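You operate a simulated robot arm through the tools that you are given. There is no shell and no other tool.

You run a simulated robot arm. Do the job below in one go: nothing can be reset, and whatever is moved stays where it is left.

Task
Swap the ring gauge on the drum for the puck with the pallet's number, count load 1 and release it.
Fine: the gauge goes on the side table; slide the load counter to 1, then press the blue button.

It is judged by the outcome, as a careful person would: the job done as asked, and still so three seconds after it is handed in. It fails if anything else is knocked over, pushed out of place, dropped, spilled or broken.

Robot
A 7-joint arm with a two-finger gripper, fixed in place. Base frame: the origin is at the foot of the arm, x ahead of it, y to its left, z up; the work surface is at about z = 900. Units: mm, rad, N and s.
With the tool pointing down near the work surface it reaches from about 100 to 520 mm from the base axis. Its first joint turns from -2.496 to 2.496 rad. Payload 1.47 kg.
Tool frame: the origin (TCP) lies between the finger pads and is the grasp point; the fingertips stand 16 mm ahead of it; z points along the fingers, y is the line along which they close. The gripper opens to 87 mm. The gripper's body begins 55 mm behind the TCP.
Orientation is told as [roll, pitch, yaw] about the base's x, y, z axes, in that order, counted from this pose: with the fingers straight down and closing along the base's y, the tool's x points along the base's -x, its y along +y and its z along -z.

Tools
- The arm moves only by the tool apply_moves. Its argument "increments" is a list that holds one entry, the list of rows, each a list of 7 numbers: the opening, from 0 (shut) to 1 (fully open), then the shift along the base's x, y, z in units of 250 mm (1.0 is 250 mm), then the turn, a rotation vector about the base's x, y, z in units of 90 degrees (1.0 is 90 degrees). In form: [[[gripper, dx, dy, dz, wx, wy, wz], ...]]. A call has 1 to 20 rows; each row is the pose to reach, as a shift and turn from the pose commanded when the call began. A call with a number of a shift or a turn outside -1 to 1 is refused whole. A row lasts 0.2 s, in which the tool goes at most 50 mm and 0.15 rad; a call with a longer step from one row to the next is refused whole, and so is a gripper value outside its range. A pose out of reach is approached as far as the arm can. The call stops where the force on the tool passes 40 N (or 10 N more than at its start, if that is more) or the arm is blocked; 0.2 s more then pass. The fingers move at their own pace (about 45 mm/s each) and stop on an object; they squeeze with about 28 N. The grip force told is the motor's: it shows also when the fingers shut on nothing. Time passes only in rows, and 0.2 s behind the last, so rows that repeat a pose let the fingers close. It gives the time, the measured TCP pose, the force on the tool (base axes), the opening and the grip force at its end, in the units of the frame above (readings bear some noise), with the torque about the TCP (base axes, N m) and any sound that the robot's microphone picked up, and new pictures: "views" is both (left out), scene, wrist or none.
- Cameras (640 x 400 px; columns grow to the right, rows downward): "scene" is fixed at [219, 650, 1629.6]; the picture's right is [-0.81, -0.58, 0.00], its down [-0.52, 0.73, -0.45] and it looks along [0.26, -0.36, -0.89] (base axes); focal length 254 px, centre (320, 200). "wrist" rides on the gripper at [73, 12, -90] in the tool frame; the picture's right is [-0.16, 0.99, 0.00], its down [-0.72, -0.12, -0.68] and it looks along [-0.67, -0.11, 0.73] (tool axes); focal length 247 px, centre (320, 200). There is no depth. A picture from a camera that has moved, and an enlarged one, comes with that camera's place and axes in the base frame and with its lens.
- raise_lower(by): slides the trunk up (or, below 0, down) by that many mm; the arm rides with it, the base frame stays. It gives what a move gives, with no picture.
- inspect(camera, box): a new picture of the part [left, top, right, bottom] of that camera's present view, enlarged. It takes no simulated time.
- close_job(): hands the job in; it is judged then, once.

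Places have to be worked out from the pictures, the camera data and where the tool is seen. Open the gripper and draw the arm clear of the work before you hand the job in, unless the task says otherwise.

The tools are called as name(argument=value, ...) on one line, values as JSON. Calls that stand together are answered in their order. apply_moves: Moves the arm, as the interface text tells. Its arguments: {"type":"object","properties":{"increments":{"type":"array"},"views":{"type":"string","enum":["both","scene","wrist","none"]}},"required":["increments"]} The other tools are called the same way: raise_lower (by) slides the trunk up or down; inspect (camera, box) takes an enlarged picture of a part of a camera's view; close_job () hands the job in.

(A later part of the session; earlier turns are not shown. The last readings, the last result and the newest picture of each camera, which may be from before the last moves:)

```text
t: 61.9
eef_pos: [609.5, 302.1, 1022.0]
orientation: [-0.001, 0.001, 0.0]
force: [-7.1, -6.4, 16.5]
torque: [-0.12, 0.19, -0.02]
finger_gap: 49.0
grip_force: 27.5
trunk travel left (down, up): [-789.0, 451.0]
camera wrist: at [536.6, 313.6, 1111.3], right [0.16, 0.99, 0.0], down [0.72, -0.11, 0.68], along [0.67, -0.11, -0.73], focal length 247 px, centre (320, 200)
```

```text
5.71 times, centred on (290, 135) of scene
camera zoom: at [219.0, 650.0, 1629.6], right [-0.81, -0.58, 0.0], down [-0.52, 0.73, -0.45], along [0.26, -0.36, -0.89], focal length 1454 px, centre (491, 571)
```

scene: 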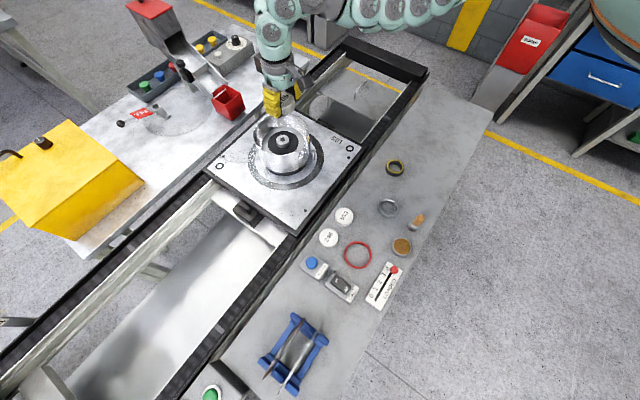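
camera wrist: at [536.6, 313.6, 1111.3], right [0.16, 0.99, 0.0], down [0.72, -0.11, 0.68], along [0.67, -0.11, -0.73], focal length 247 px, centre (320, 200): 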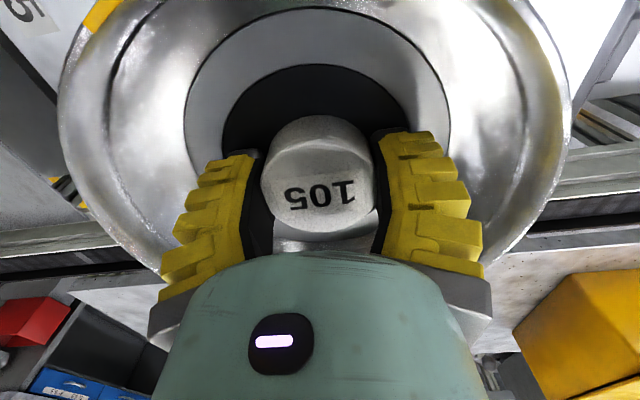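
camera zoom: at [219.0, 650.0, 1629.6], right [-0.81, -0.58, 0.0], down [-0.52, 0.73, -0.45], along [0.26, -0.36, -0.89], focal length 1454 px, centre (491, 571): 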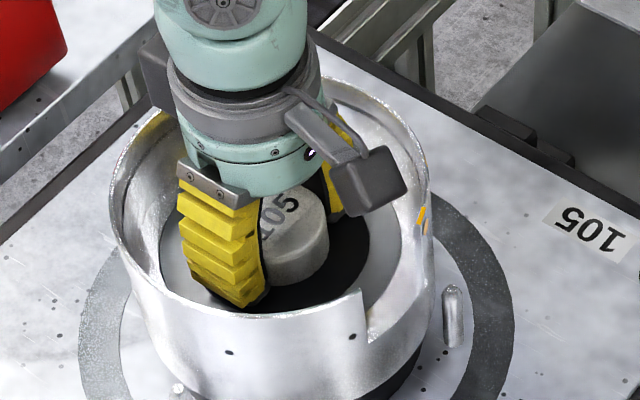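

Contact at 16 N with the puck bottom at floor level (z≈1005): it is seated. I ease off slightly, open to about 66 mm (short of the guard wall), and rise straight up.

apply_moves(increments=[[[0, 0, 0, 0.002, 0, 0, 0], [0.6, 0, 0, 0.002, 0, 0, 0], [0.7, 0, 0, 0.002, 0, 0, 0], [0.7, 0, 0, 0.002, 0, 0, 0], [0.7, 0, 0, 0.002, 0, 0, 0]]], views="wrist")

```text
t: 63.1
eef_pos: [609.4, 301.1, 1021.8]
orientation: [0.0, 0.001, -0.001]
force: [-1.0, -0.2, -0.6]
torque: [0.02, -0.02, 0.03]
finger_gap: 65.4
grip_force: 3.4
trunk travel left (down, up): [-789.0, 451.0]
camera wrist: at [536.1, 313.8, 1110.8], right [0.16, 0.99, 0.0], down [0.72, -0.12, 0.68], along [0.67, -0.11, -0.73], focal length 247 px, centre (320, 200)
```

wrist: 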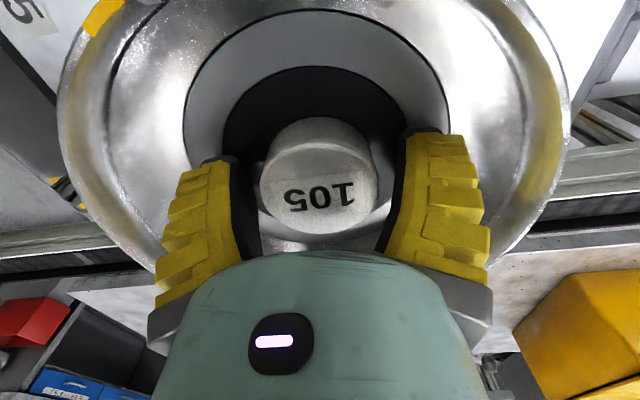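

The puck is released and sits level on the drum. I rise clear of the guard.

apply_moves(increments=[[[0.7, 0, 0, 0.04, 0, 0, 0], [0.7, 0, 0, 0.1, 0, 0, 0], [0.7, 0, 0, 0.2, 0, 0, 0], [0.7, 0, 0, 0.32, 0, 0, 0], [0.7, 0, 0, 0.42, 0, 0, 0], [0.7, 0, 0, 0.42, 0, 0, 0]]])

inspect(camera="scene", box=[240, 100, 330, 190])

inspect(camera="wrist", box=[200, 0, 440, 180])

```text
t: 64.5
eef_pos: [608.0, 300.0, 1126.7]
orientation: [-0.001, 0.0, 0.0]
force: [0.4, 0.0, -0.3]
torque: [0.0, -0.01, -0.03]
finger_gap: 65.4
grip_force: 3.0
trunk travel left (down, up): [-789.0, 451.0]
camera wrist: at [535.6, 312.8, 1216.6], right [0.16, 0.99, 0.0], down [0.72, -0.12, 0.68], along [0.67, -0.11, -0.73], focal length 247 px, centre (320, 200)
```

scene: 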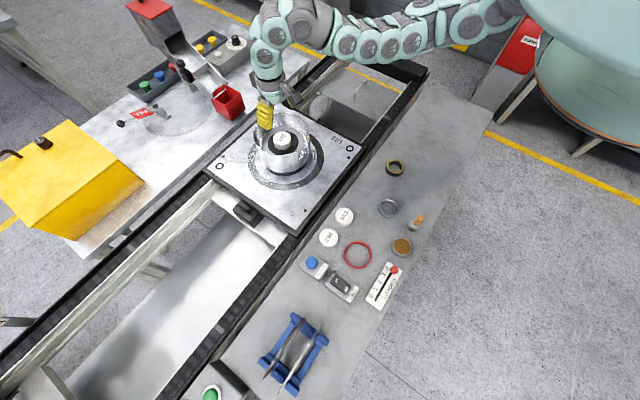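
wrist: 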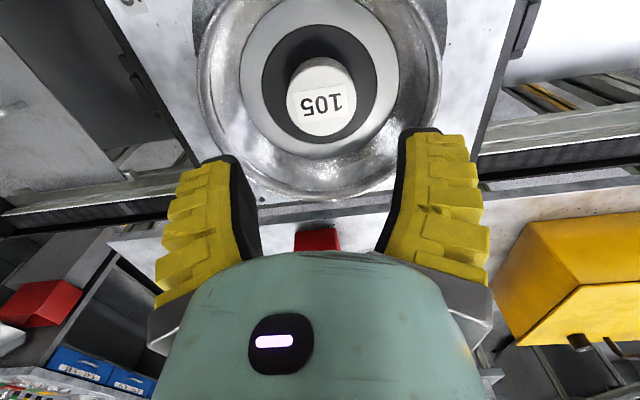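

```text
4.44 times, centred on (285, 145) of scene
camera zoom: at [219.0, 650.0, 1629.6], right [-0.81, -0.58, 0.0], down [-0.52, 0.73, -0.45], along [0.26, -0.36, -0.89], focal length 1131 px, centre (476, 444)
```

zoom: 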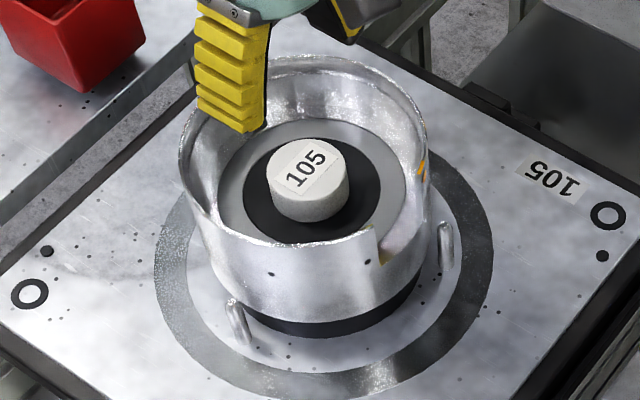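

```text
2.22 times, centred on (320, 90) of wrist
camera zoom: at [535.6, 312.8, 1216.6], right [0.16, 0.99, 0.0], down [0.72, -0.12, 0.68], along [0.67, -0.11, -0.73], focal length 549 px, centre (320, 444)
```

zoom: 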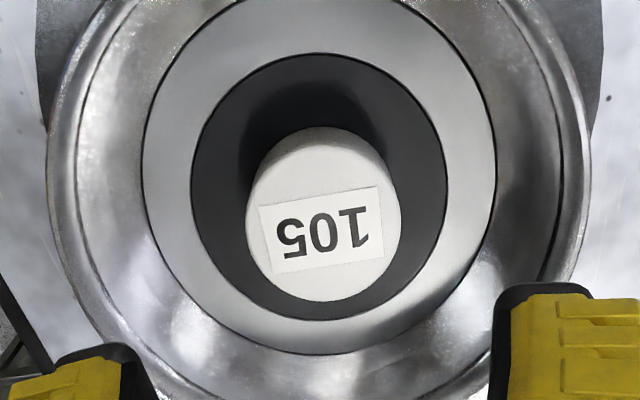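

Puck 105 sits flat and centred on the drum. Now the counter: I raise the trunk, bring the arm down relative to it, and head back the way I came.

raise_lower(by=115)

apply_moves(increments=[[[0.5, 0, 0, -0.1, 0, 0, 0], [0.5, 0, 0, -0.2, 0, 0, 0], [0.5, -0.04, 0, -0.24, 0, 0, 0], [0.5, -0.16, -0.01, -0.24, 0, 0, 0], [0.5, -0.3, -0.02, -0.24, 0, 0, 0], [0.5, -0.44, -0.03, -0.24, 0, 0, 0], [0.5, -0.58, -0.04, -0.24, 0, 0, 0], [0.5, -0.72, -0.05, -0.24, 0, 0, 0], [0.5, -0.86, -0.06, -0.24, 0, 0, 0], [0.5, -0.98, -0.06, -0.24, 0, 0, 0], [0.5, -0.98, -0.06, -0.24, 0, 0, 0]]])

```text
t: 66.0
eef_pos: [609.0, 301.3, 1242.0]
orientation: [-0.001, 0.002, 0.002]
force: [0.0, -0.1, -0.3]
torque: [-0.04, 0.0, 0.0]
finger_gap: 65.9
grip_force: 3.7
trunk travel left (down, up): [-904.0, 336.0]
```

```text
t: 68.4
eef_pos: [361.2, 286.5, 1181.9]
orientation: [-0.002, 0.0, 0.001]
force: [0.3, 1.0, -0.4]
torque: [-0.01, -0.01, -0.02]
finger_gap: 49.1
grip_force: 3.9
trunk travel left (down, up): [-904.0, 336.0]
camera wrist: at [289.2, 297.3, 1270.8], right [0.16, 0.99, 0.0], down [0.72, -0.12, 0.68], along [0.67, -0.11, -0.73], focal length 247 px, centre (320, 200)
```

scene: 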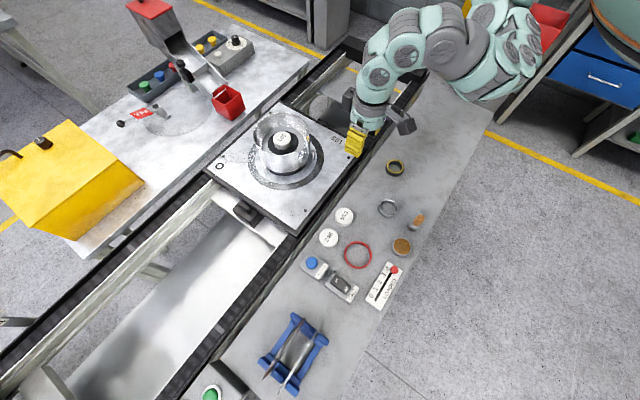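
wrist: 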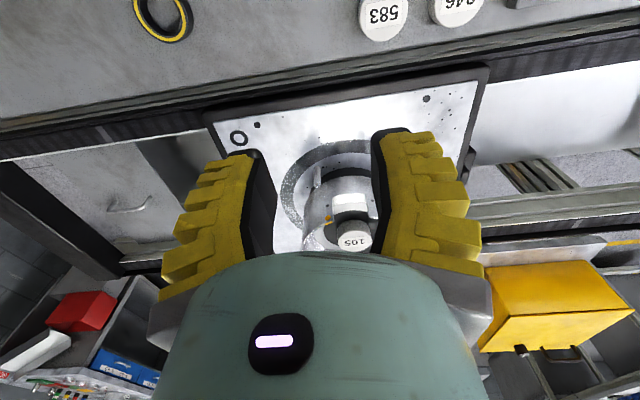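

At (361, 286, 1182). I move toward above the slider knob, estimated at (137, 422), coming down to z≈1080.

apply_moves(increments=[[[0.5, -0.08, 0.05, -0.04, 0, 0, 0], [0.5, -0.18, 0.12, -0.08, 0, 0, 0], [0.5, -0.3, 0.19, -0.12, 0, 0, 0], [0.5, -0.42, 0.26, -0.16, 0, 0, 0], [0.5, -0.54, 0.33, -0.2, 0, 0, 0], [0.5, -0.66, 0.4, -0.26, 0, 0, 0], [0.5, -0.78, 0.47, -0.32, 0, 0, 0], [0.5, -0.88, 0.53, -0.4, 0, 0, 0], [0.5, -0.88, 0.53, -0.4, 0, 0, 0]]])

```text
t: 70.4
eef_pos: [143.1, 420.3, 1082.3]
orientation: [0.0, 0.002, -0.002]
force: [0.0, 0.1, 0.3]
torque: [0.0, 0.01, 0.01]
finger_gap: 49.0
grip_force: 3.8
trunk travel left (down, up): [-904.0, 336.0]
camera wrist: at [70.9, 431.1, 1170.8], right [0.16, 0.99, 0.0], down [0.72, -0.12, 0.68], along [0.67, -0.11, -0.73], focal length 247 px, centre (320, 200)
```

scene: 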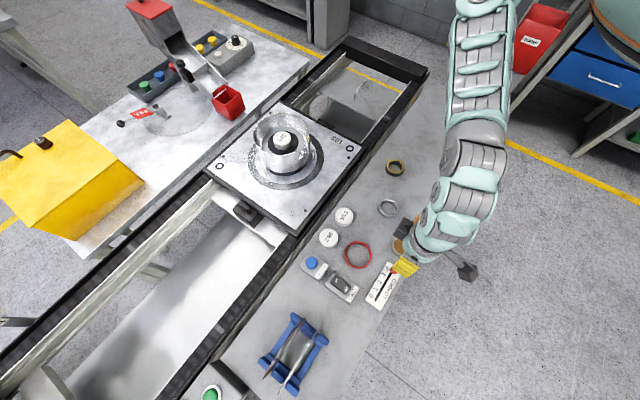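
wrist: 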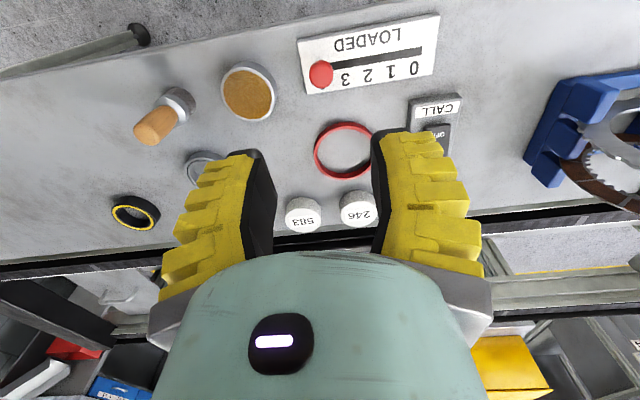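

I enlarge the slider region in the wrist view to fix the knob and number positions.

inspect(camera="wrist", box=[210, 0, 450, 140])

inspect(camera="scene", box=[340, 220, 440, 320])

```text
2.67 times, centred on (330, 70) of wrist
camera zoom: at [70.9, 431.1, 1170.8], right [0.16, 0.99, 0.0], down [0.72, -0.12, 0.68], along [0.67, -0.11, -0.73], focal length 659 px, centre (293, 547)
```

zoom: 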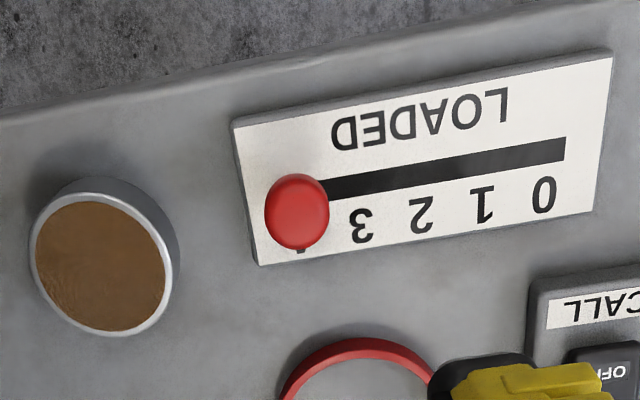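

```text
4.00 times, centred on (390, 270) of scene
camera zoom: at [219.0, 650.0, 1629.6], right [-0.81, -0.58, 0.0], down [-0.52, 0.73, -0.45], along [0.26, -0.36, -0.89], focal length 1018 px, centre (40, -80)
```

zoom: 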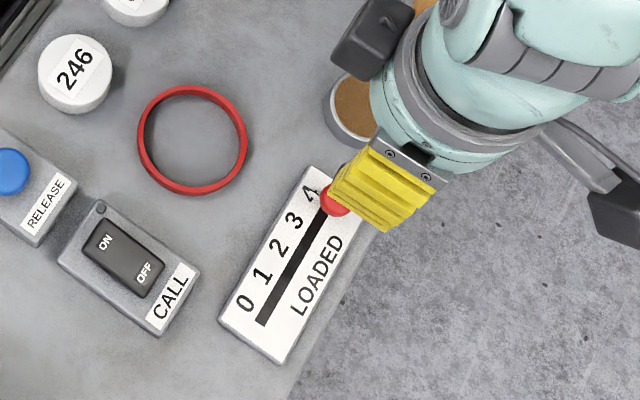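

The knob is near (138, 422), top around z≈935; numbers are 22 mm apart, so position 1 is about 66 mm further in +y. I narrow the fingers to about 35 mm, align over the knob and come down to z≈965.

apply_moves(increments=[[[0.34, -0.02, 0.008, -0.08, 0, 0, 0], [0.34, -0.02, 0.008, -0.18, 0, 0, 0], [0.34, -0.02, 0.008, -0.28, 0, 0, 0], [0.34, -0.02, 0.008, -0.38, 0, 0, 0], [0.34, -0.02, 0.008, -0.46, 0, 0, 0], [0.34, -0.02, 0.008, -0.46, 0, 0, 0]]])

inspect(camera="wrist", box=[200, 40, 440, 200])

inspect(camera="scene", box=[340, 220, 440, 320])

```text
t: 71.8
eef_pos: [142.7, 399.3, 992.3]
orientation: [-0.001, 0.001, 0.001]
force: [0.1, -0.3, 0.5]
torque: [0.0, -0.02, -0.01]
finger_gap: 35.7
grip_force: 4.4
out of reach, approached as far as the arm can: row 3, 4, 5, 6
trunk travel left (down, up): [-904.0, 336.0]
camera wrist: at [69.4, 411.7, 1081.6], right [0.16, 0.99, 0.0], down [0.72, -0.12, 0.68], along [0.67, -0.11, -0.73], focal length 247 px, centre (320, 200)
```

scene: 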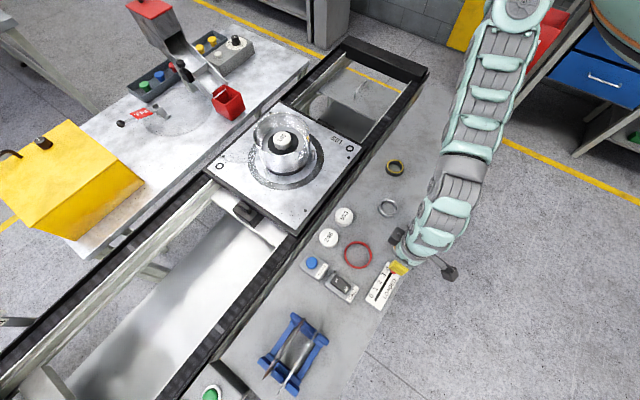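
wrist: 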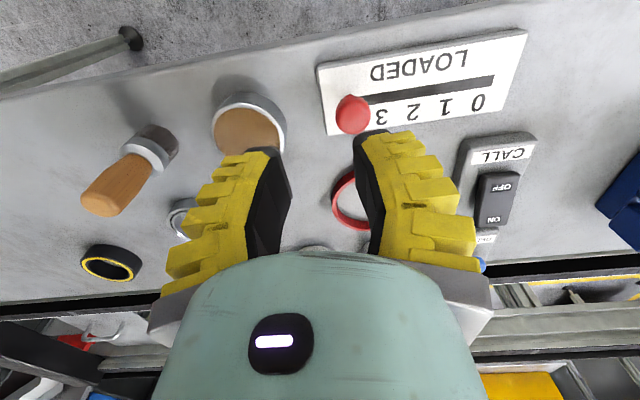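

```text
2.50 times, centred on (320, 120) of wrist
camera zoom: at [69.4, 411.7, 1081.6], right [0.16, 0.99, 0.0], down [0.72, -0.12, 0.68], along [0.67, -0.11, -0.73], focal length 617 px, centre (320, 400)
```

zoom: 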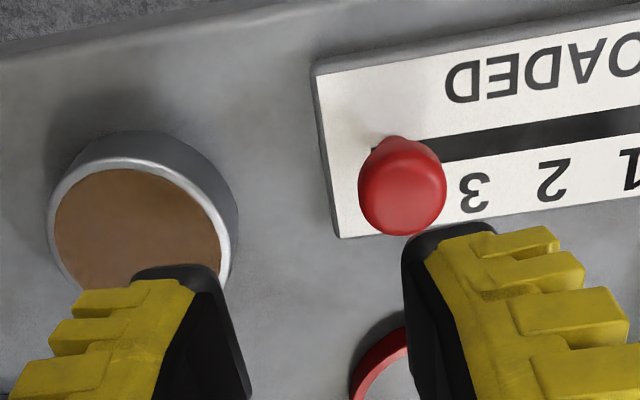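

```text
4.00 times, centred on (390, 270) of scene
camera zoom: at [219.0, 650.0, 1629.6], right [-0.81, -0.58, 0.0], down [-0.52, 0.73, -0.45], along [0.26, -0.36, -0.89], focal length 1018 px, centre (40, -80)
```

zoom: 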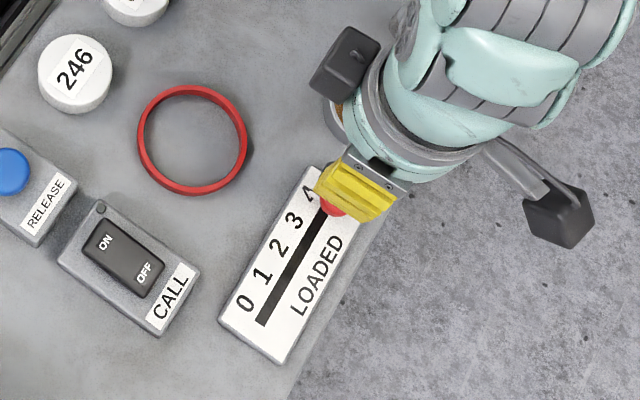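

The arm stretched out of reach again without touching anything. I go back up over the knob and lower the trunk 140 mm for reach.

apply_moves(increments=[[[0.34, 0, 0.02, 0.1, 0, 0, 0], [0.34, 0, 0.05, 0.22, 0, 0, 0], [0.34, -0.01, 0.08, 0.34, 0, 0, 0], [0.34, -0.018, 0.091, 0.44, 0, 0, 0], [0.34, -0.018, 0.091, 0.44, 0, 0, 0]]], views="none")

raise_lower(by=-135)

inspect(camera="wrist", box=[200, 40, 440, 200])

inspect(camera="scene", box=[340, 220, 440, 320])

```text
t: 73.0
eef_pos: [137.3, 422.8, 1103.2]
orientation: [-0.001, 0.0, -0.002]
force: [-0.3, 0.8, -0.3]
torque: [0.0, 0.01, -0.01]
finger_gap: 35.9
grip_force: 4.9
trunk travel left (down, up): [-904.0, 336.0]
```

```text
t: 74.6
eef_pos: [138.3, 421.9, 968.3]
orientation: [0.0, 0.0, -0.001]
force: [0.2, 0.3, -0.6]
torque: [0.04, -0.01, 0.03]
finger_gap: 35.8
grip_force: 4.4
trunk travel left (down, up): [-769.0, 471.0]
```

```text
2.50 times, centred on (320, 120) of wrist
camera zoom: at [64.5, 434.7, 1057.6], right [0.16, 0.99, 0.0], down [0.72, -0.12, 0.68], along [0.67, -0.11, -0.73], focal length 617 px, centre (320, 400)
```

zoom: 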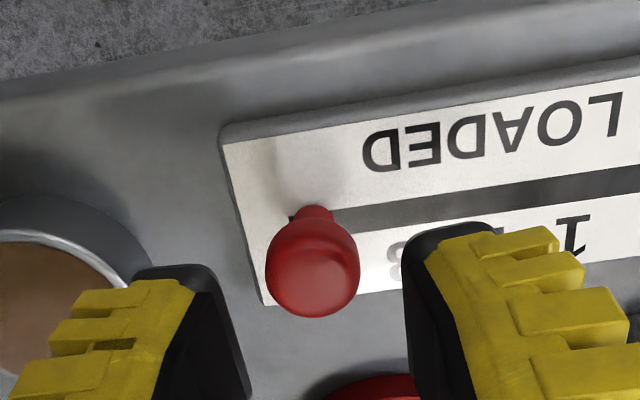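

```text
4.00 times, centred on (390, 270) of scene
camera zoom: at [219.0, 650.0, 1629.6], right [-0.81, -0.58, 0.0], down [-0.52, 0.73, -0.45], along [0.26, -0.36, -0.89], focal length 1018 px, centre (40, -80)
```

zoom: 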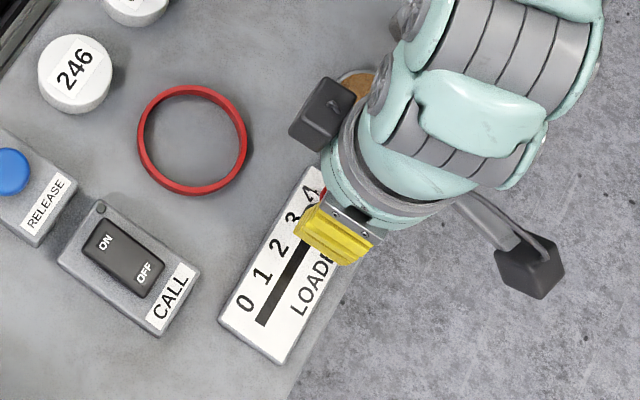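

The knob ball is centred between the fingers to about 1 mm. I descend to z≈932 so the pads straddle the ball without touching the plate.

apply_moves(increments=[[[0.34, 0, 0, -0.04, 0, 0, 0], [0.34, 0, 0, -0.08, 0, 0, 0], [0.34, 0, 0, -0.11, 0, 0, 0], [0.34, 0, 0, -0.13, 0, 0, 0], [0.34, 0, 0, -0.144, 0, 0, 0], [0.34, 0, 0, -0.144, 0, 0, 0]]])

inspect(camera="wrist", box=[200, 100, 440, 260])

inspect(camera="scene", box=[340, 220, 440, 320])

```text
t: 76.0
eef_pos: [137.6, 422.7, 933.0]
orientation: [0.0, 0.0, -0.001]
force: [-0.2, -1.3, -0.5]
torque: [0.01, 0.05, -0.01]
finger_gap: 35.7
grip_force: 4.6
trunk travel left (down, up): [-769.0, 471.0]
camera wrist: at [64.8, 434.6, 1021.7], right [0.16, 0.99, 0.0], down [0.72, -0.12, 0.68], along [0.67, -0.11, -0.73], focal length 247 px, centre (320, 200)
```

scene: 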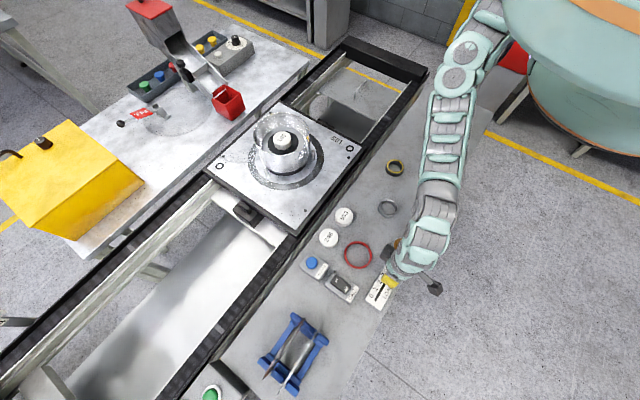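
wrist: 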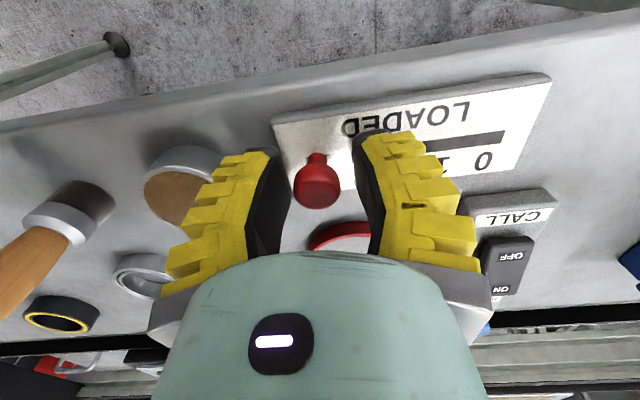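

```text
2.50 times, centred on (320, 180) of wrist
camera zoom: at [64.8, 434.6, 1021.7], right [0.16, 0.99, 0.0], down [0.72, -0.12, 0.68], along [0.67, -0.11, -0.73], focal length 617 px, centre (320, 250)
```

zoom: 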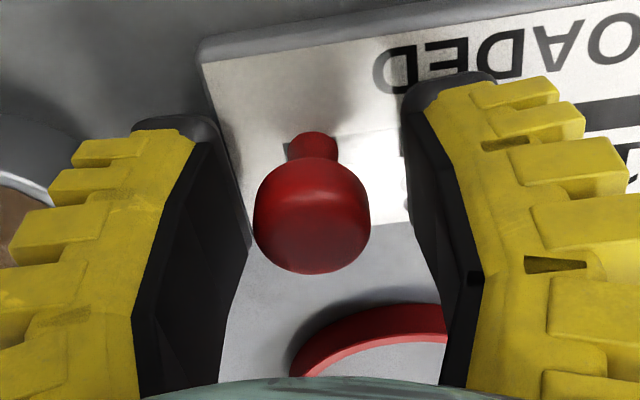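

```text
4.00 times, centred on (390, 270) of scene
camera zoom: at [219.0, 650.0, 1629.6], right [-0.81, -0.58, 0.0], down [-0.52, 0.73, -0.45], along [0.26, -0.36, -0.89], focal length 1018 px, centre (40, -80)
```

zoom: 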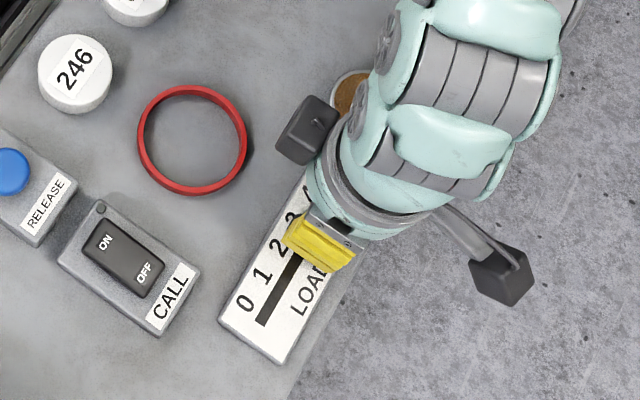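

The knob stands right between the pads at TCP height. I close gently on it.

apply_moves(increments=[[[0.25, 0, 0, 0, 0, 0, 0], [0.15, 0, 0, 0, 0, 0, 0], [0.1, 0, 0, 0, 0, 0, 0], [0.05, 0, 0, 0, 0, 0, 0], [0.05, 0, 0, 0, 0, 0, 0]]], views="wrist")

```text
t: 77.2
eef_pos: [138.4, 421.6, 933.5]
orientation: [-0.002, 0.001, -0.001]
force: [1.5, -1.1, -4.3]
torque: [-0.03, 0.01, -0.01]
finger_gap: 13.2
grip_force: 29.8
trunk travel left (down, up): [-769.0, 471.0]
camera wrist: at [65.1, 433.9, 1021.1], right [0.16, 0.99, 0.0], down [0.72, -0.12, 0.68], along [0.67, -0.11, -0.73], focal length 247 px, centre (320, 200)
```

wrist: 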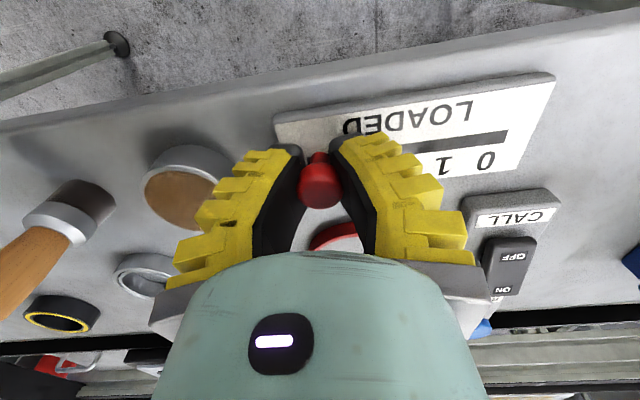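

The knob is held. I slide it along +y by 66 mm in small steps.

apply_moves(increments=[[[0.05, 0, 0.02, 0, 0, 0, 0], [0.05, 0, 0.05, 0, 0, 0, 0], [0.05, 0, 0.08, 0, 0, 0, 0], [0.05, 0, 0.11, 0, 0, 0, 0], [0.05, 0, 0.14, 0, 0, 0, 0], [0.05, 0, 0.17, 0, 0, 0, 0], [0.05, 0, 0.2, 0, 0, 0, 0], [0.05, 0, 0.23, 0, 0, 0, 0], [0.05, 0, 0.25, 0, 0, 0, 0], [0.05, 0, 0.264, 0, 0, 0, 0], [0.05, 0, 0.264, 0, 0, 0, 0]]])

inspect(camera="wrist", box=[180, 80, 460, 260])

inspect(camera="scene", box=[340, 220, 440, 320])

```text
t: 79.6
eef_pos: [138.6, 454.5, 942.8]
orientation: [0.008, 0.006, 0.0]
force: [-2.4, 1.2, -5.1]
torque: [0.02, 0.34, -0.02]
finger_gap: 6.1
grip_force: 30.6
out of reach, approached as far as the arm can: row 4, 5, 6, 7, 8, 9, 10, 11
trunk travel left (down, up): [-769.0, 471.0]
camera wrist: at [65.8, 464.8, 1032.3], right [0.16, 0.99, 0.01], down [0.73, -0.12, 0.68], along [0.67, -0.1, -0.74], focal length 247 px, centre (320, 200)
```

scene: 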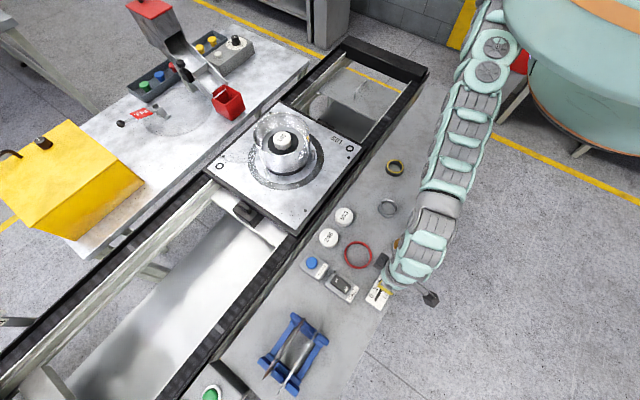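
wrist: 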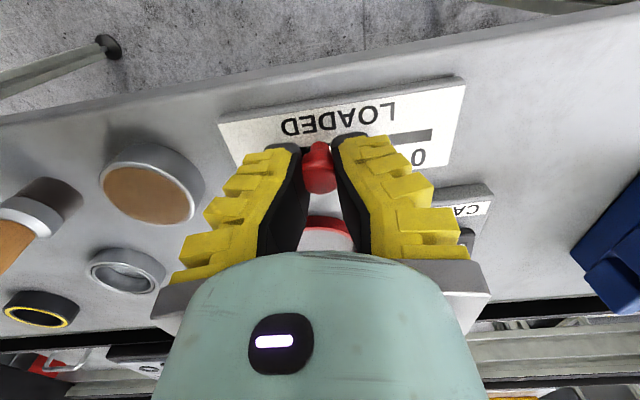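

```text
2.22 times, centred on (320, 170) of wrist
camera zoom: at [65.8, 464.8, 1032.3], right [0.16, 0.99, 0.01], down [0.73, -0.12, 0.68], along [0.67, -0.1, -0.74], focal length 549 px, centre (320, 267)
```

zoom: 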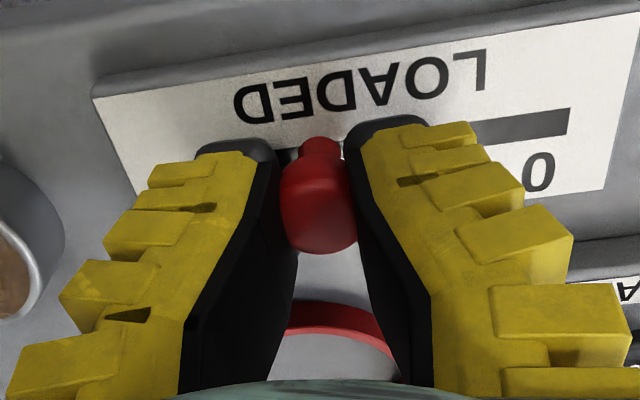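

```text
4.00 times, centred on (390, 270) of scene
camera zoom: at [219.0, 650.0, 1629.6], right [-0.81, -0.58, 0.0], down [-0.52, 0.73, -0.45], along [0.26, -0.36, -0.89], focal length 1018 px, centre (40, -80)
```

zoom: 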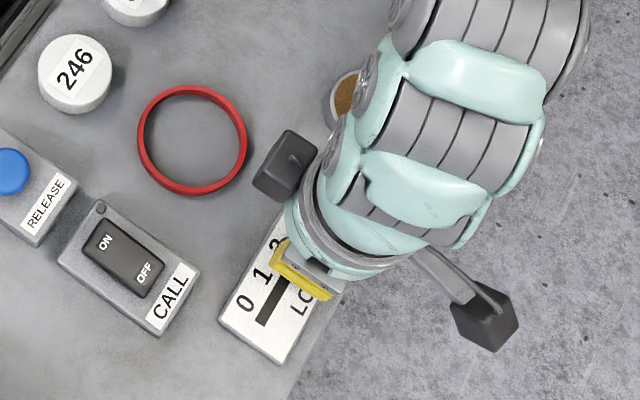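

The arm ran out of wrist range with this yaw at this azimuth; the knob moved only part way (to about y≈454) and the pads rode up on it. I let go and rise, then turn the tool 90° so it faces along the arm.

apply_moves(increments=[[[0.34, 0, 0, 0, 0, 0, 0], [0.34, 0, 0, 0, 0, 0, 0], [0.34, 0, 0, 0.02, 0, 0, 0], [0.34, 0, -0.02, 0.1, 0, 0, 0], [0.34, 0, -0.06, 0.2, 0, 0, 0], [0.34, 0, -0.1, 0.3, 0, 0, 0], [0.34, 0, -0.12, 0.4, 0, 0, 0], [0.34, 0, -0.12, 0.4, 0, 0, 0]]], views="scene")

```text
t: 81.4
eef_pos: [139.9, 423.0, 1039.9]
orientation: [-0.002, 0.001, -0.002]
force: [-0.4, 0.7, -0.5]
torque: [-0.05, 0.02, -0.01]
finger_gap: 35.6
grip_force: 4.3
trunk travel left (down, up): [-769.0, 471.0]
```

scene: 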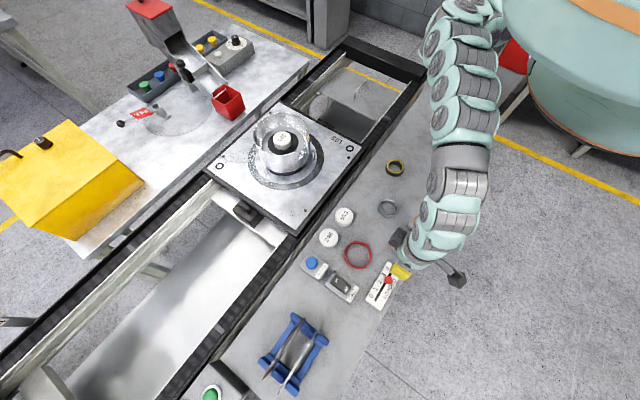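

The knob is free and now near position 2–3. At z≈1040, well clear, I turn the tool +90° about vertical.

apply_moves(increments=[[[0.34, 0, 0, 0, 0, 0, 0.09], [0.34, 0, 0, 0, 0, 0, 0.18], [0.34, 0, 0, 0, 0, 0, 0.27], [0.34, 0, 0, 0, 0, 0, 0.36], [0.34, 0, 0, 0, 0, 0, 0.45], [0.34, 0, 0, 0, 0, 0, 0.54], [0.34, 0, 0, 0, 0, 0, 0.63], [0.34, 0, 0, 0, 0, 0, 0.72], [0.34, 0, 0, 0, 0, 0, 0.81], [0.34, 0, 0, 0, 0, 0, 0.9], [0.34, 0, 0, 0, 0, 0, 1.0], [0.34, 0, 0, 0, 0, 0, 1.0]]])

```text
refused: row 11 steps farther than a row can; nothing moved
```

One step was slightly too long; I resend it with even steps.

apply_moves(increments=[[[0.34, 0, 0, 0, 0, 0, 0.09], [0.34, 0, 0, 0, 0, 0, 0.18], [0.34, 0, 0, 0, 0, 0, 0.27], [0.34, 0, 0, 0, 0, 0, 0.36], [0.34, 0, 0, 0, 0, 0, 0.45], [0.34, 0, 0, 0, 0, 0, 0.54], [0.34, 0, 0, 0, 0, 0, 0.63], [0.34, 0, 0, 0, 0, 0, 0.72], [0.34, 0, 0, 0, 0, 0, 0.81], [0.34, 0, 0, 0, 0, 0, 0.9], [0.34, 0, 0, 0, 0, 0, 0.98], [0.34, 0, 0, 0, 0, 0, 1.0], [0.34, 0, 0, 0, 0, 0, 1.0]]])

```text
t: 84.2
eef_pos: [142.7, 423.1, 1040.2]
orientation: [0.0, 0.001, 1.57]
force: [-0.2, 0.1, 0.3]
torque: [0.03, -0.01, 0.02]
finger_gap: 36.0
grip_force: 4.8
trunk travel left (down, up): [-769.0, 471.0]
camera wrist: at [130.0, 349.5, 1128.5], right [-0.99, 0.16, 0.0], down [0.11, 0.72, 0.68], along [0.11, 0.67, -0.73], focal length 247 px, centre (320, 200)
```

scene: 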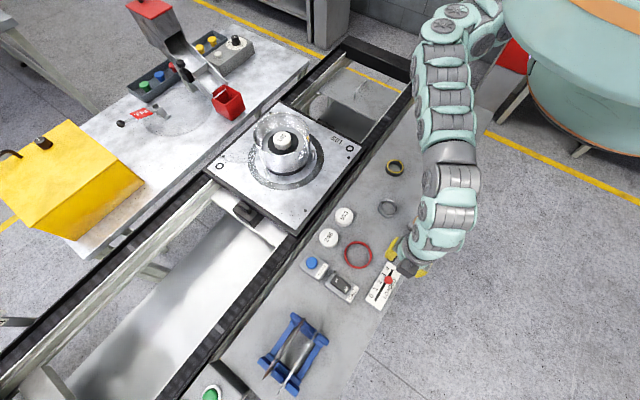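
wrist: 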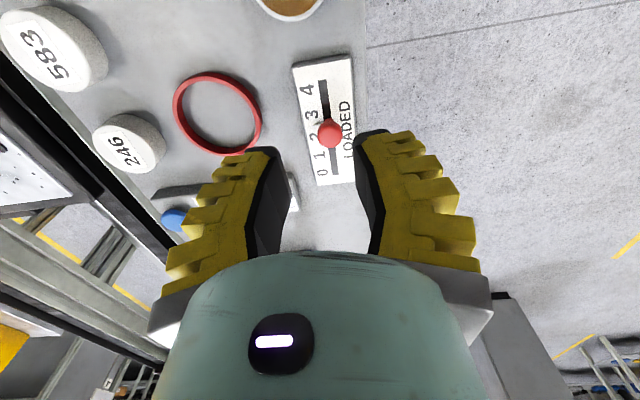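

The turn worked at (143, 423). I enlarge the slider to find where the knob is now.

inspect(camera="wrist", box=[270, 40, 390, 200])

inspect(camera="scene", box=[350, 250, 420, 320])

```text
2.50 times, centred on (330, 120) of wrist
camera zoom: at [130.0, 349.5, 1128.5], right [-0.99, 0.16, 0.0], down [0.11, 0.72, 0.68], along [0.11, 0.67, -0.73], focal length 617 px, centre (295, 400)
```

zoom: 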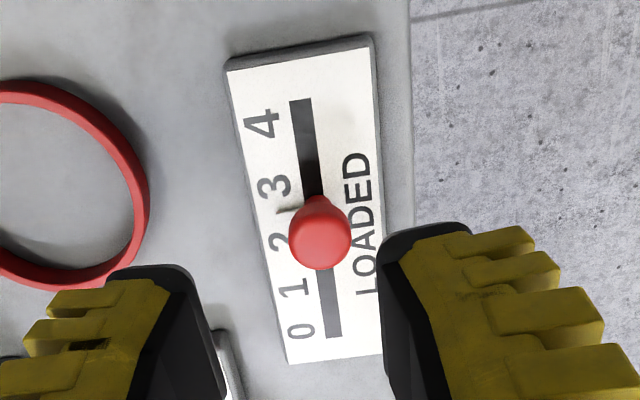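

```text
5.71 times, centred on (385, 285) of scene
camera zoom: at [219.0, 650.0, 1629.6], right [-0.81, -0.58, 0.0], down [-0.52, 0.73, -0.45], along [0.26, -0.36, -0.89], focal length 1454 px, centre (-51, -286)
```

zoom: 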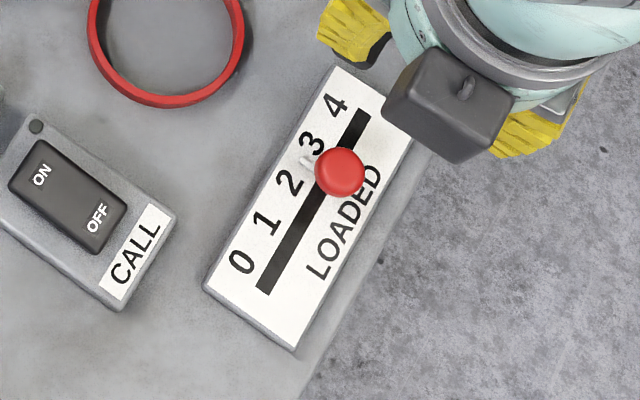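

The knob sits at about (138.7, 454), between 2 and 3, and stays where left. I move over it at z≈970 with the turned tool.

apply_moves(increments=[[[0.34, -0.014, 0.06, -0.04, 0, 0, 0], [0.34, -0.014, 0.126, -0.1, 0, 0, 0], [0.34, -0.014, 0.126, -0.2, 0, 0, 0], [0.34, -0.014, 0.126, -0.28, 0, 0, 0], [0.34, -0.014, 0.126, -0.28, 0, 0, 0]]])

inspect(camera="wrist", box=[220, 60, 420, 220])

```text
t: 85.4
eef_pos: [136.5, 451.9, 969.0]
orientation: [-0.001, -0.001, 1.573]
force: [-0.1, -0.2, 0.4]
torque: [-0.04, 0.02, -0.03]
finger_gap: 35.7
grip_force: 4.7
trunk travel left (down, up): [-769.0, 471.0]
camera wrist: at [124.9, 380.4, 1058.4], right [-0.99, 0.16, 0.0], down [0.11, 0.72, 0.68], along [0.11, 0.67, -0.73], focal length 247 px, centre (320, 200)
```

scene: 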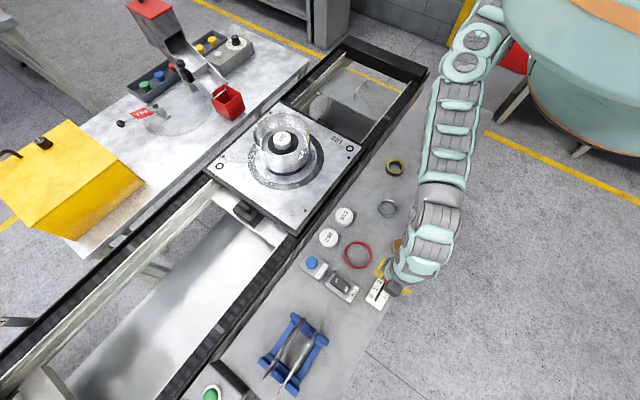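
wrist: 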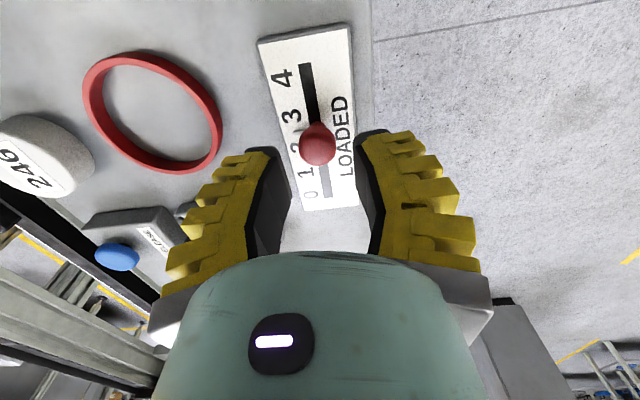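

```text
2.50 times, centred on (320, 140) of wrist
camera zoom: at [124.9, 380.4, 1058.4], right [-0.99, 0.16, 0.0], down [0.11, 0.72, 0.68], along [0.11, 0.67, -0.73], focal length 617 px, centre (320, 350)
```

zoom: 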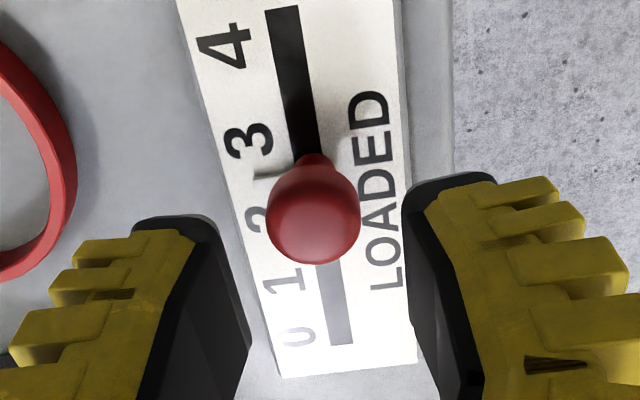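

The reach looks good here. Before gripping I test the end position in the air: y≈489, then down to z≈935 beyond the knob.

apply_moves(increments=[[[0.34, 0.004, 0.08, 0, 0, 0, 0], [0.34, 0.004, 0.148, 0, 0, 0, 0], [0.34, 0.004, 0.148, -0.06, 0, 0, 0], [0.34, 0.004, 0.148, -0.12, 0, 0, 0], [0.34, 0.004, 0.148, -0.12, 0, 0, 0]]], views="scene")

```text
t: 86.6
eef_pos: [144.8, 458.1, 955.9]
orientation: [0.0, 0.001, 1.57]
force: [-0.6, 0.1, -0.4]
torque: [0.01, 0.03, 0.0]
finger_gap: 35.8
grip_force: 4.5
out of reach, approached as far as the arm can: row 1, 2, 3, 4, 5
trunk travel left (down, up): [-769.0, 471.0]
```

scene: 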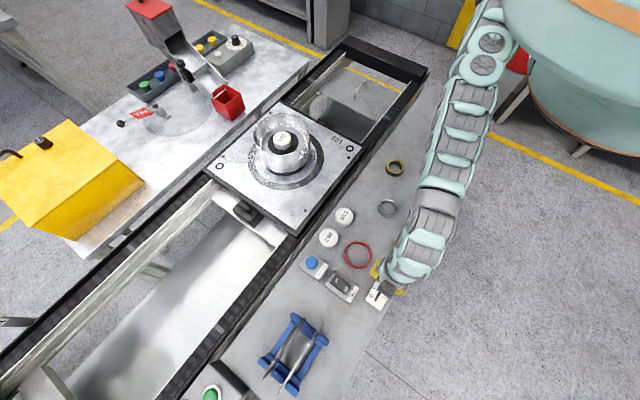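

The arm is nearly straight here, so y≈489 isn't reachable at this trunk height. Instead I'll push the knob from its −y side with the closed fingers, which needs only y≈461, and lower the trunk a bit more. First straight up, back, and close.

apply_moves(increments=[[[0.34, -0.012, 0, 0.06, 0, 0, 0], [0.34, -0.02, -0.02, 0.16, 0, 0, 0], [0.2, -0.024, -0.1, 0.26, 0, 0, 0], [0.0, -0.024, -0.184, 0.34, 0, 0, 0], [0, -0.024, -0.184, 0.34, 0, 0, 0], [0, -0.024, -0.184, 0.34, 0, 0, 0]]], views="both")

inspect(camera="scene", box=[400, 0, 640, 200])

```text
t: 88.0
eef_pos: [138.0, 413.2, 1041.1]
orientation: [0.0, -0.002, 1.57]
force: [-0.9, 0.0, 0.0]
torque: [-0.01, 0.0, 0.0]
finger_gap: 0.1
grip_force: 28.3
trunk travel left (down, up): [-769.0, 471.0]
camera wrist: at [126.4, 340.1, 1130.1], right [-0.99, 0.16, 0.0], down [0.12, 0.72, 0.68], along [0.11, 0.67, -0.73], focal length 247 px, centre (320, 200)
```

scene: 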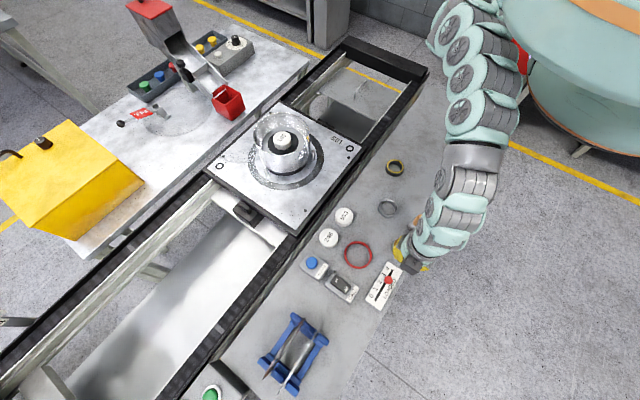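
wrist: 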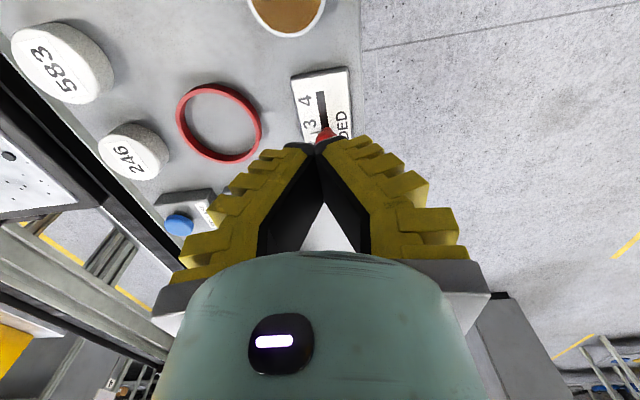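

```text
2.00 times, centred on (520, 100) of scene
camera zoom: at [219.0, 650.0, 1629.6], right [-0.81, -0.58, 0.0], down [-0.52, 0.73, -0.45], along [0.26, -0.36, -0.89], focal length 509 px, centre (-80, 400)
```

zoom: 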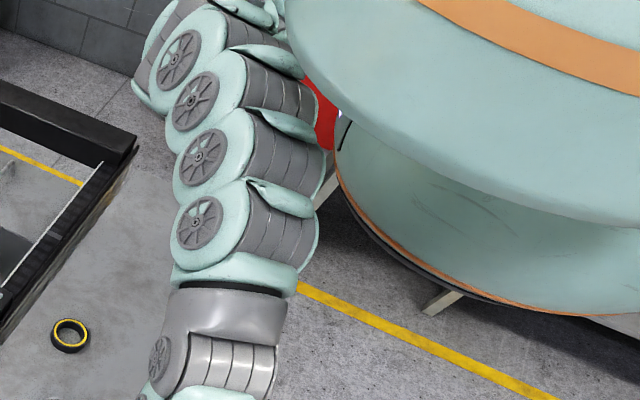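

The trunk body stays clear of the table edge in the picture. I lower it 60 mm more, bringing the closed fingers to z≈981 beside the knob's −y side.

raise_lower(by=-60)

apply_moves(increments=[[[0, 0.002, -0.004, -0.06, 0, 0, 0], [0, 0.002, -0.004, -0.12, 0, 0, 0], [0, 0.002, -0.004, -0.16, 0, 0, 0], [0, 0.002, -0.004, -0.184, 0, 0, 0], [0, 0.002, -0.004, -0.184, 0, 0, 0]]])

inspect(camera="scene", box=[350, 220, 450, 320])

inspect(camera="wrist", box=[220, 60, 420, 220])

```text
t: 89.0
eef_pos: [136.6, 413.1, 980.7]
orientation: [0.001, 0.0, 1.571]
force: [0.1, -0.3, 0.4]
torque: [-0.01, -0.02, -0.01]
finger_gap: 0.0
grip_force: 27.5
trunk travel left (down, up): [-709.0, 531.0]
```

```text
t: 90.2
eef_pos: [137.8, 411.0, 936.2]
orientation: [0.0, 0.001, 1.574]
force: [1.0, -0.1, 0.1]
torque: [0.0, 0.0, 0.0]
finger_gap: 0.0
grip_force: 27.5
trunk travel left (down, up): [-709.0, 531.0]
camera wrist: at [126.5, 338.7, 1024.0], right [-0.99, 0.16, 0.0], down [0.11, 0.72, 0.68], along [0.11, 0.67, -0.73], focal length 247 px, centre (320, 200)
```

scene: 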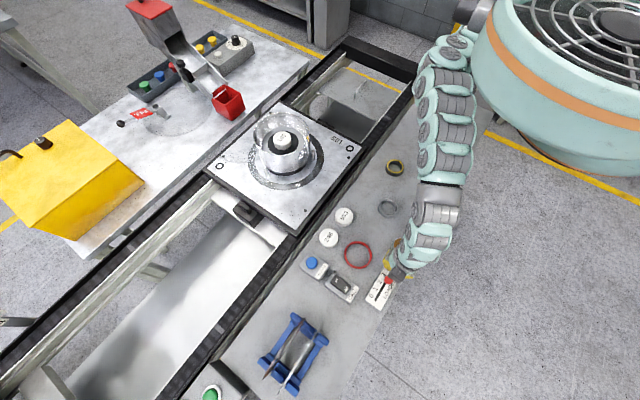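
wrist: 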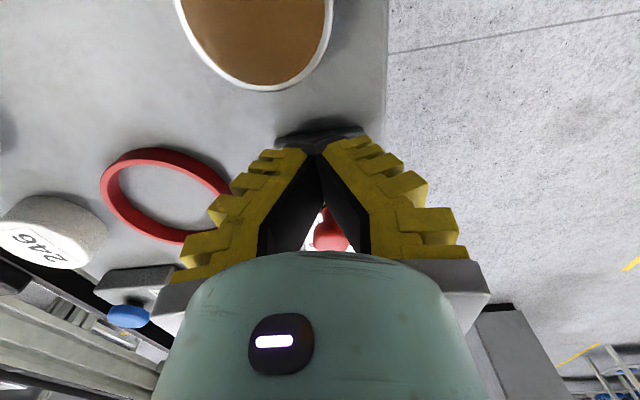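

```text
4.00 times, centred on (400, 270) of scene
camera zoom: at [219.0, 650.0, 1629.6], right [-0.81, -0.58, 0.0], down [-0.52, 0.73, -0.45], along [0.26, -0.36, -0.89], focal length 1018 px, centre (0, -80)
```

zoom: 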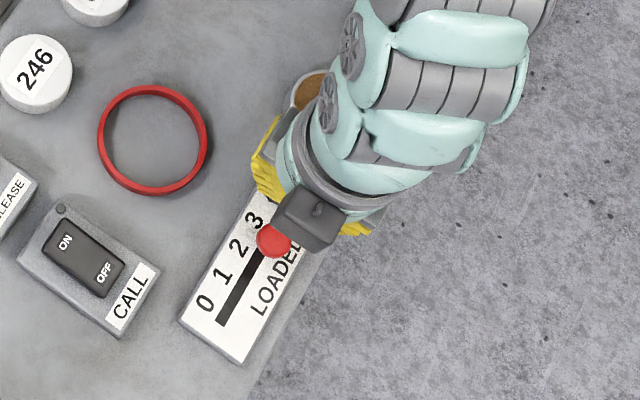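

```text
2.50 times, centred on (320, 140) of wrist
camera zoom: at [126.5, 338.7, 1024.0], right [-0.99, 0.16, 0.0], down [0.11, 0.72, 0.68], along [0.11, 0.67, -0.73], focal length 617 px, centre (320, 350)
```

zoom: 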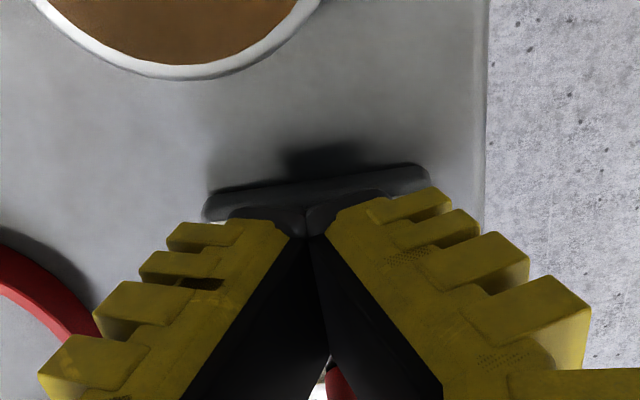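

The closed fingers are just behind the knob, low over the plate. I push in +y in small steps to about y=450 and then check where the knob is.

apply_moves(increments=[[[0, 0, 0.03, 0, 0, 0, 0], [0, 0, 0.06, 0, 0, 0, 0], [0, 0, 0.08, 0, 0, 0, 0], [0, 0, 0.1, 0, 0, 0, 0], [0, 0, 0.12, 0, 0, 0, 0], [0, 0, 0.14, 0, 0, 0, 0], [0, 0, 0.156, 0, 0, 0, 0], [0, 0, 0.156, 0, 0, 0, 0]]])

inspect(camera="scene", box=[350, 250, 420, 320])

```text
t: 92.0
eef_pos: [137.6, 449.1, 934.5]
orientation: [-0.002, 0.001, 1.573]
force: [-0.8, 0.3, -0.1]
torque: [0.02, 0.0, -0.03]
finger_gap: 0.0
grip_force: 27.7
trunk travel left (down, up): [-709.0, 531.0]
camera wrist: at [126.5, 377.8, 1024.3], right [-0.99, 0.16, 0.0], down [0.11, 0.72, 0.68], along [0.11, 0.67, -0.73], focal length 247 px, centre (320, 200)
```

scene: 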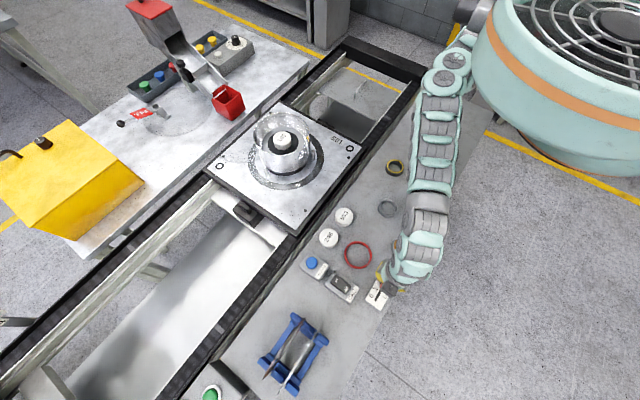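
wrist: 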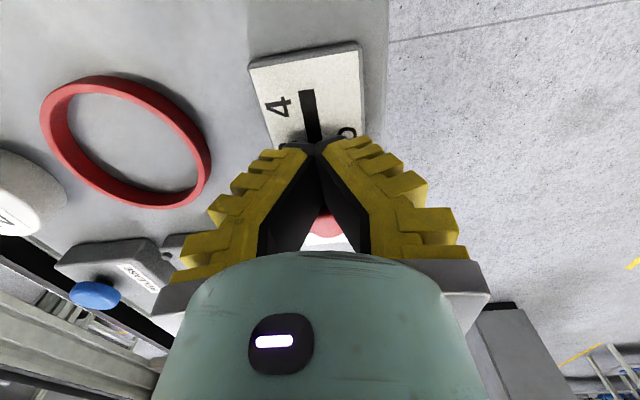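

```text
5.71 times, centred on (385, 285) of scene
camera zoom: at [219.0, 650.0, 1629.6], right [-0.81, -0.58, 0.0], down [-0.52, 0.73, -0.45], along [0.26, -0.36, -0.89], focal length 1454 px, centre (-51, -286)
```

zoom: 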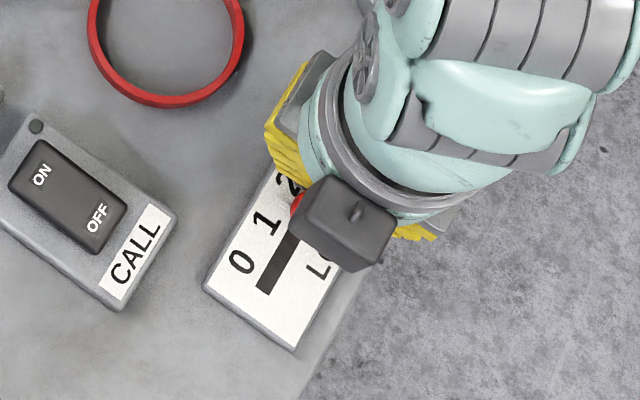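

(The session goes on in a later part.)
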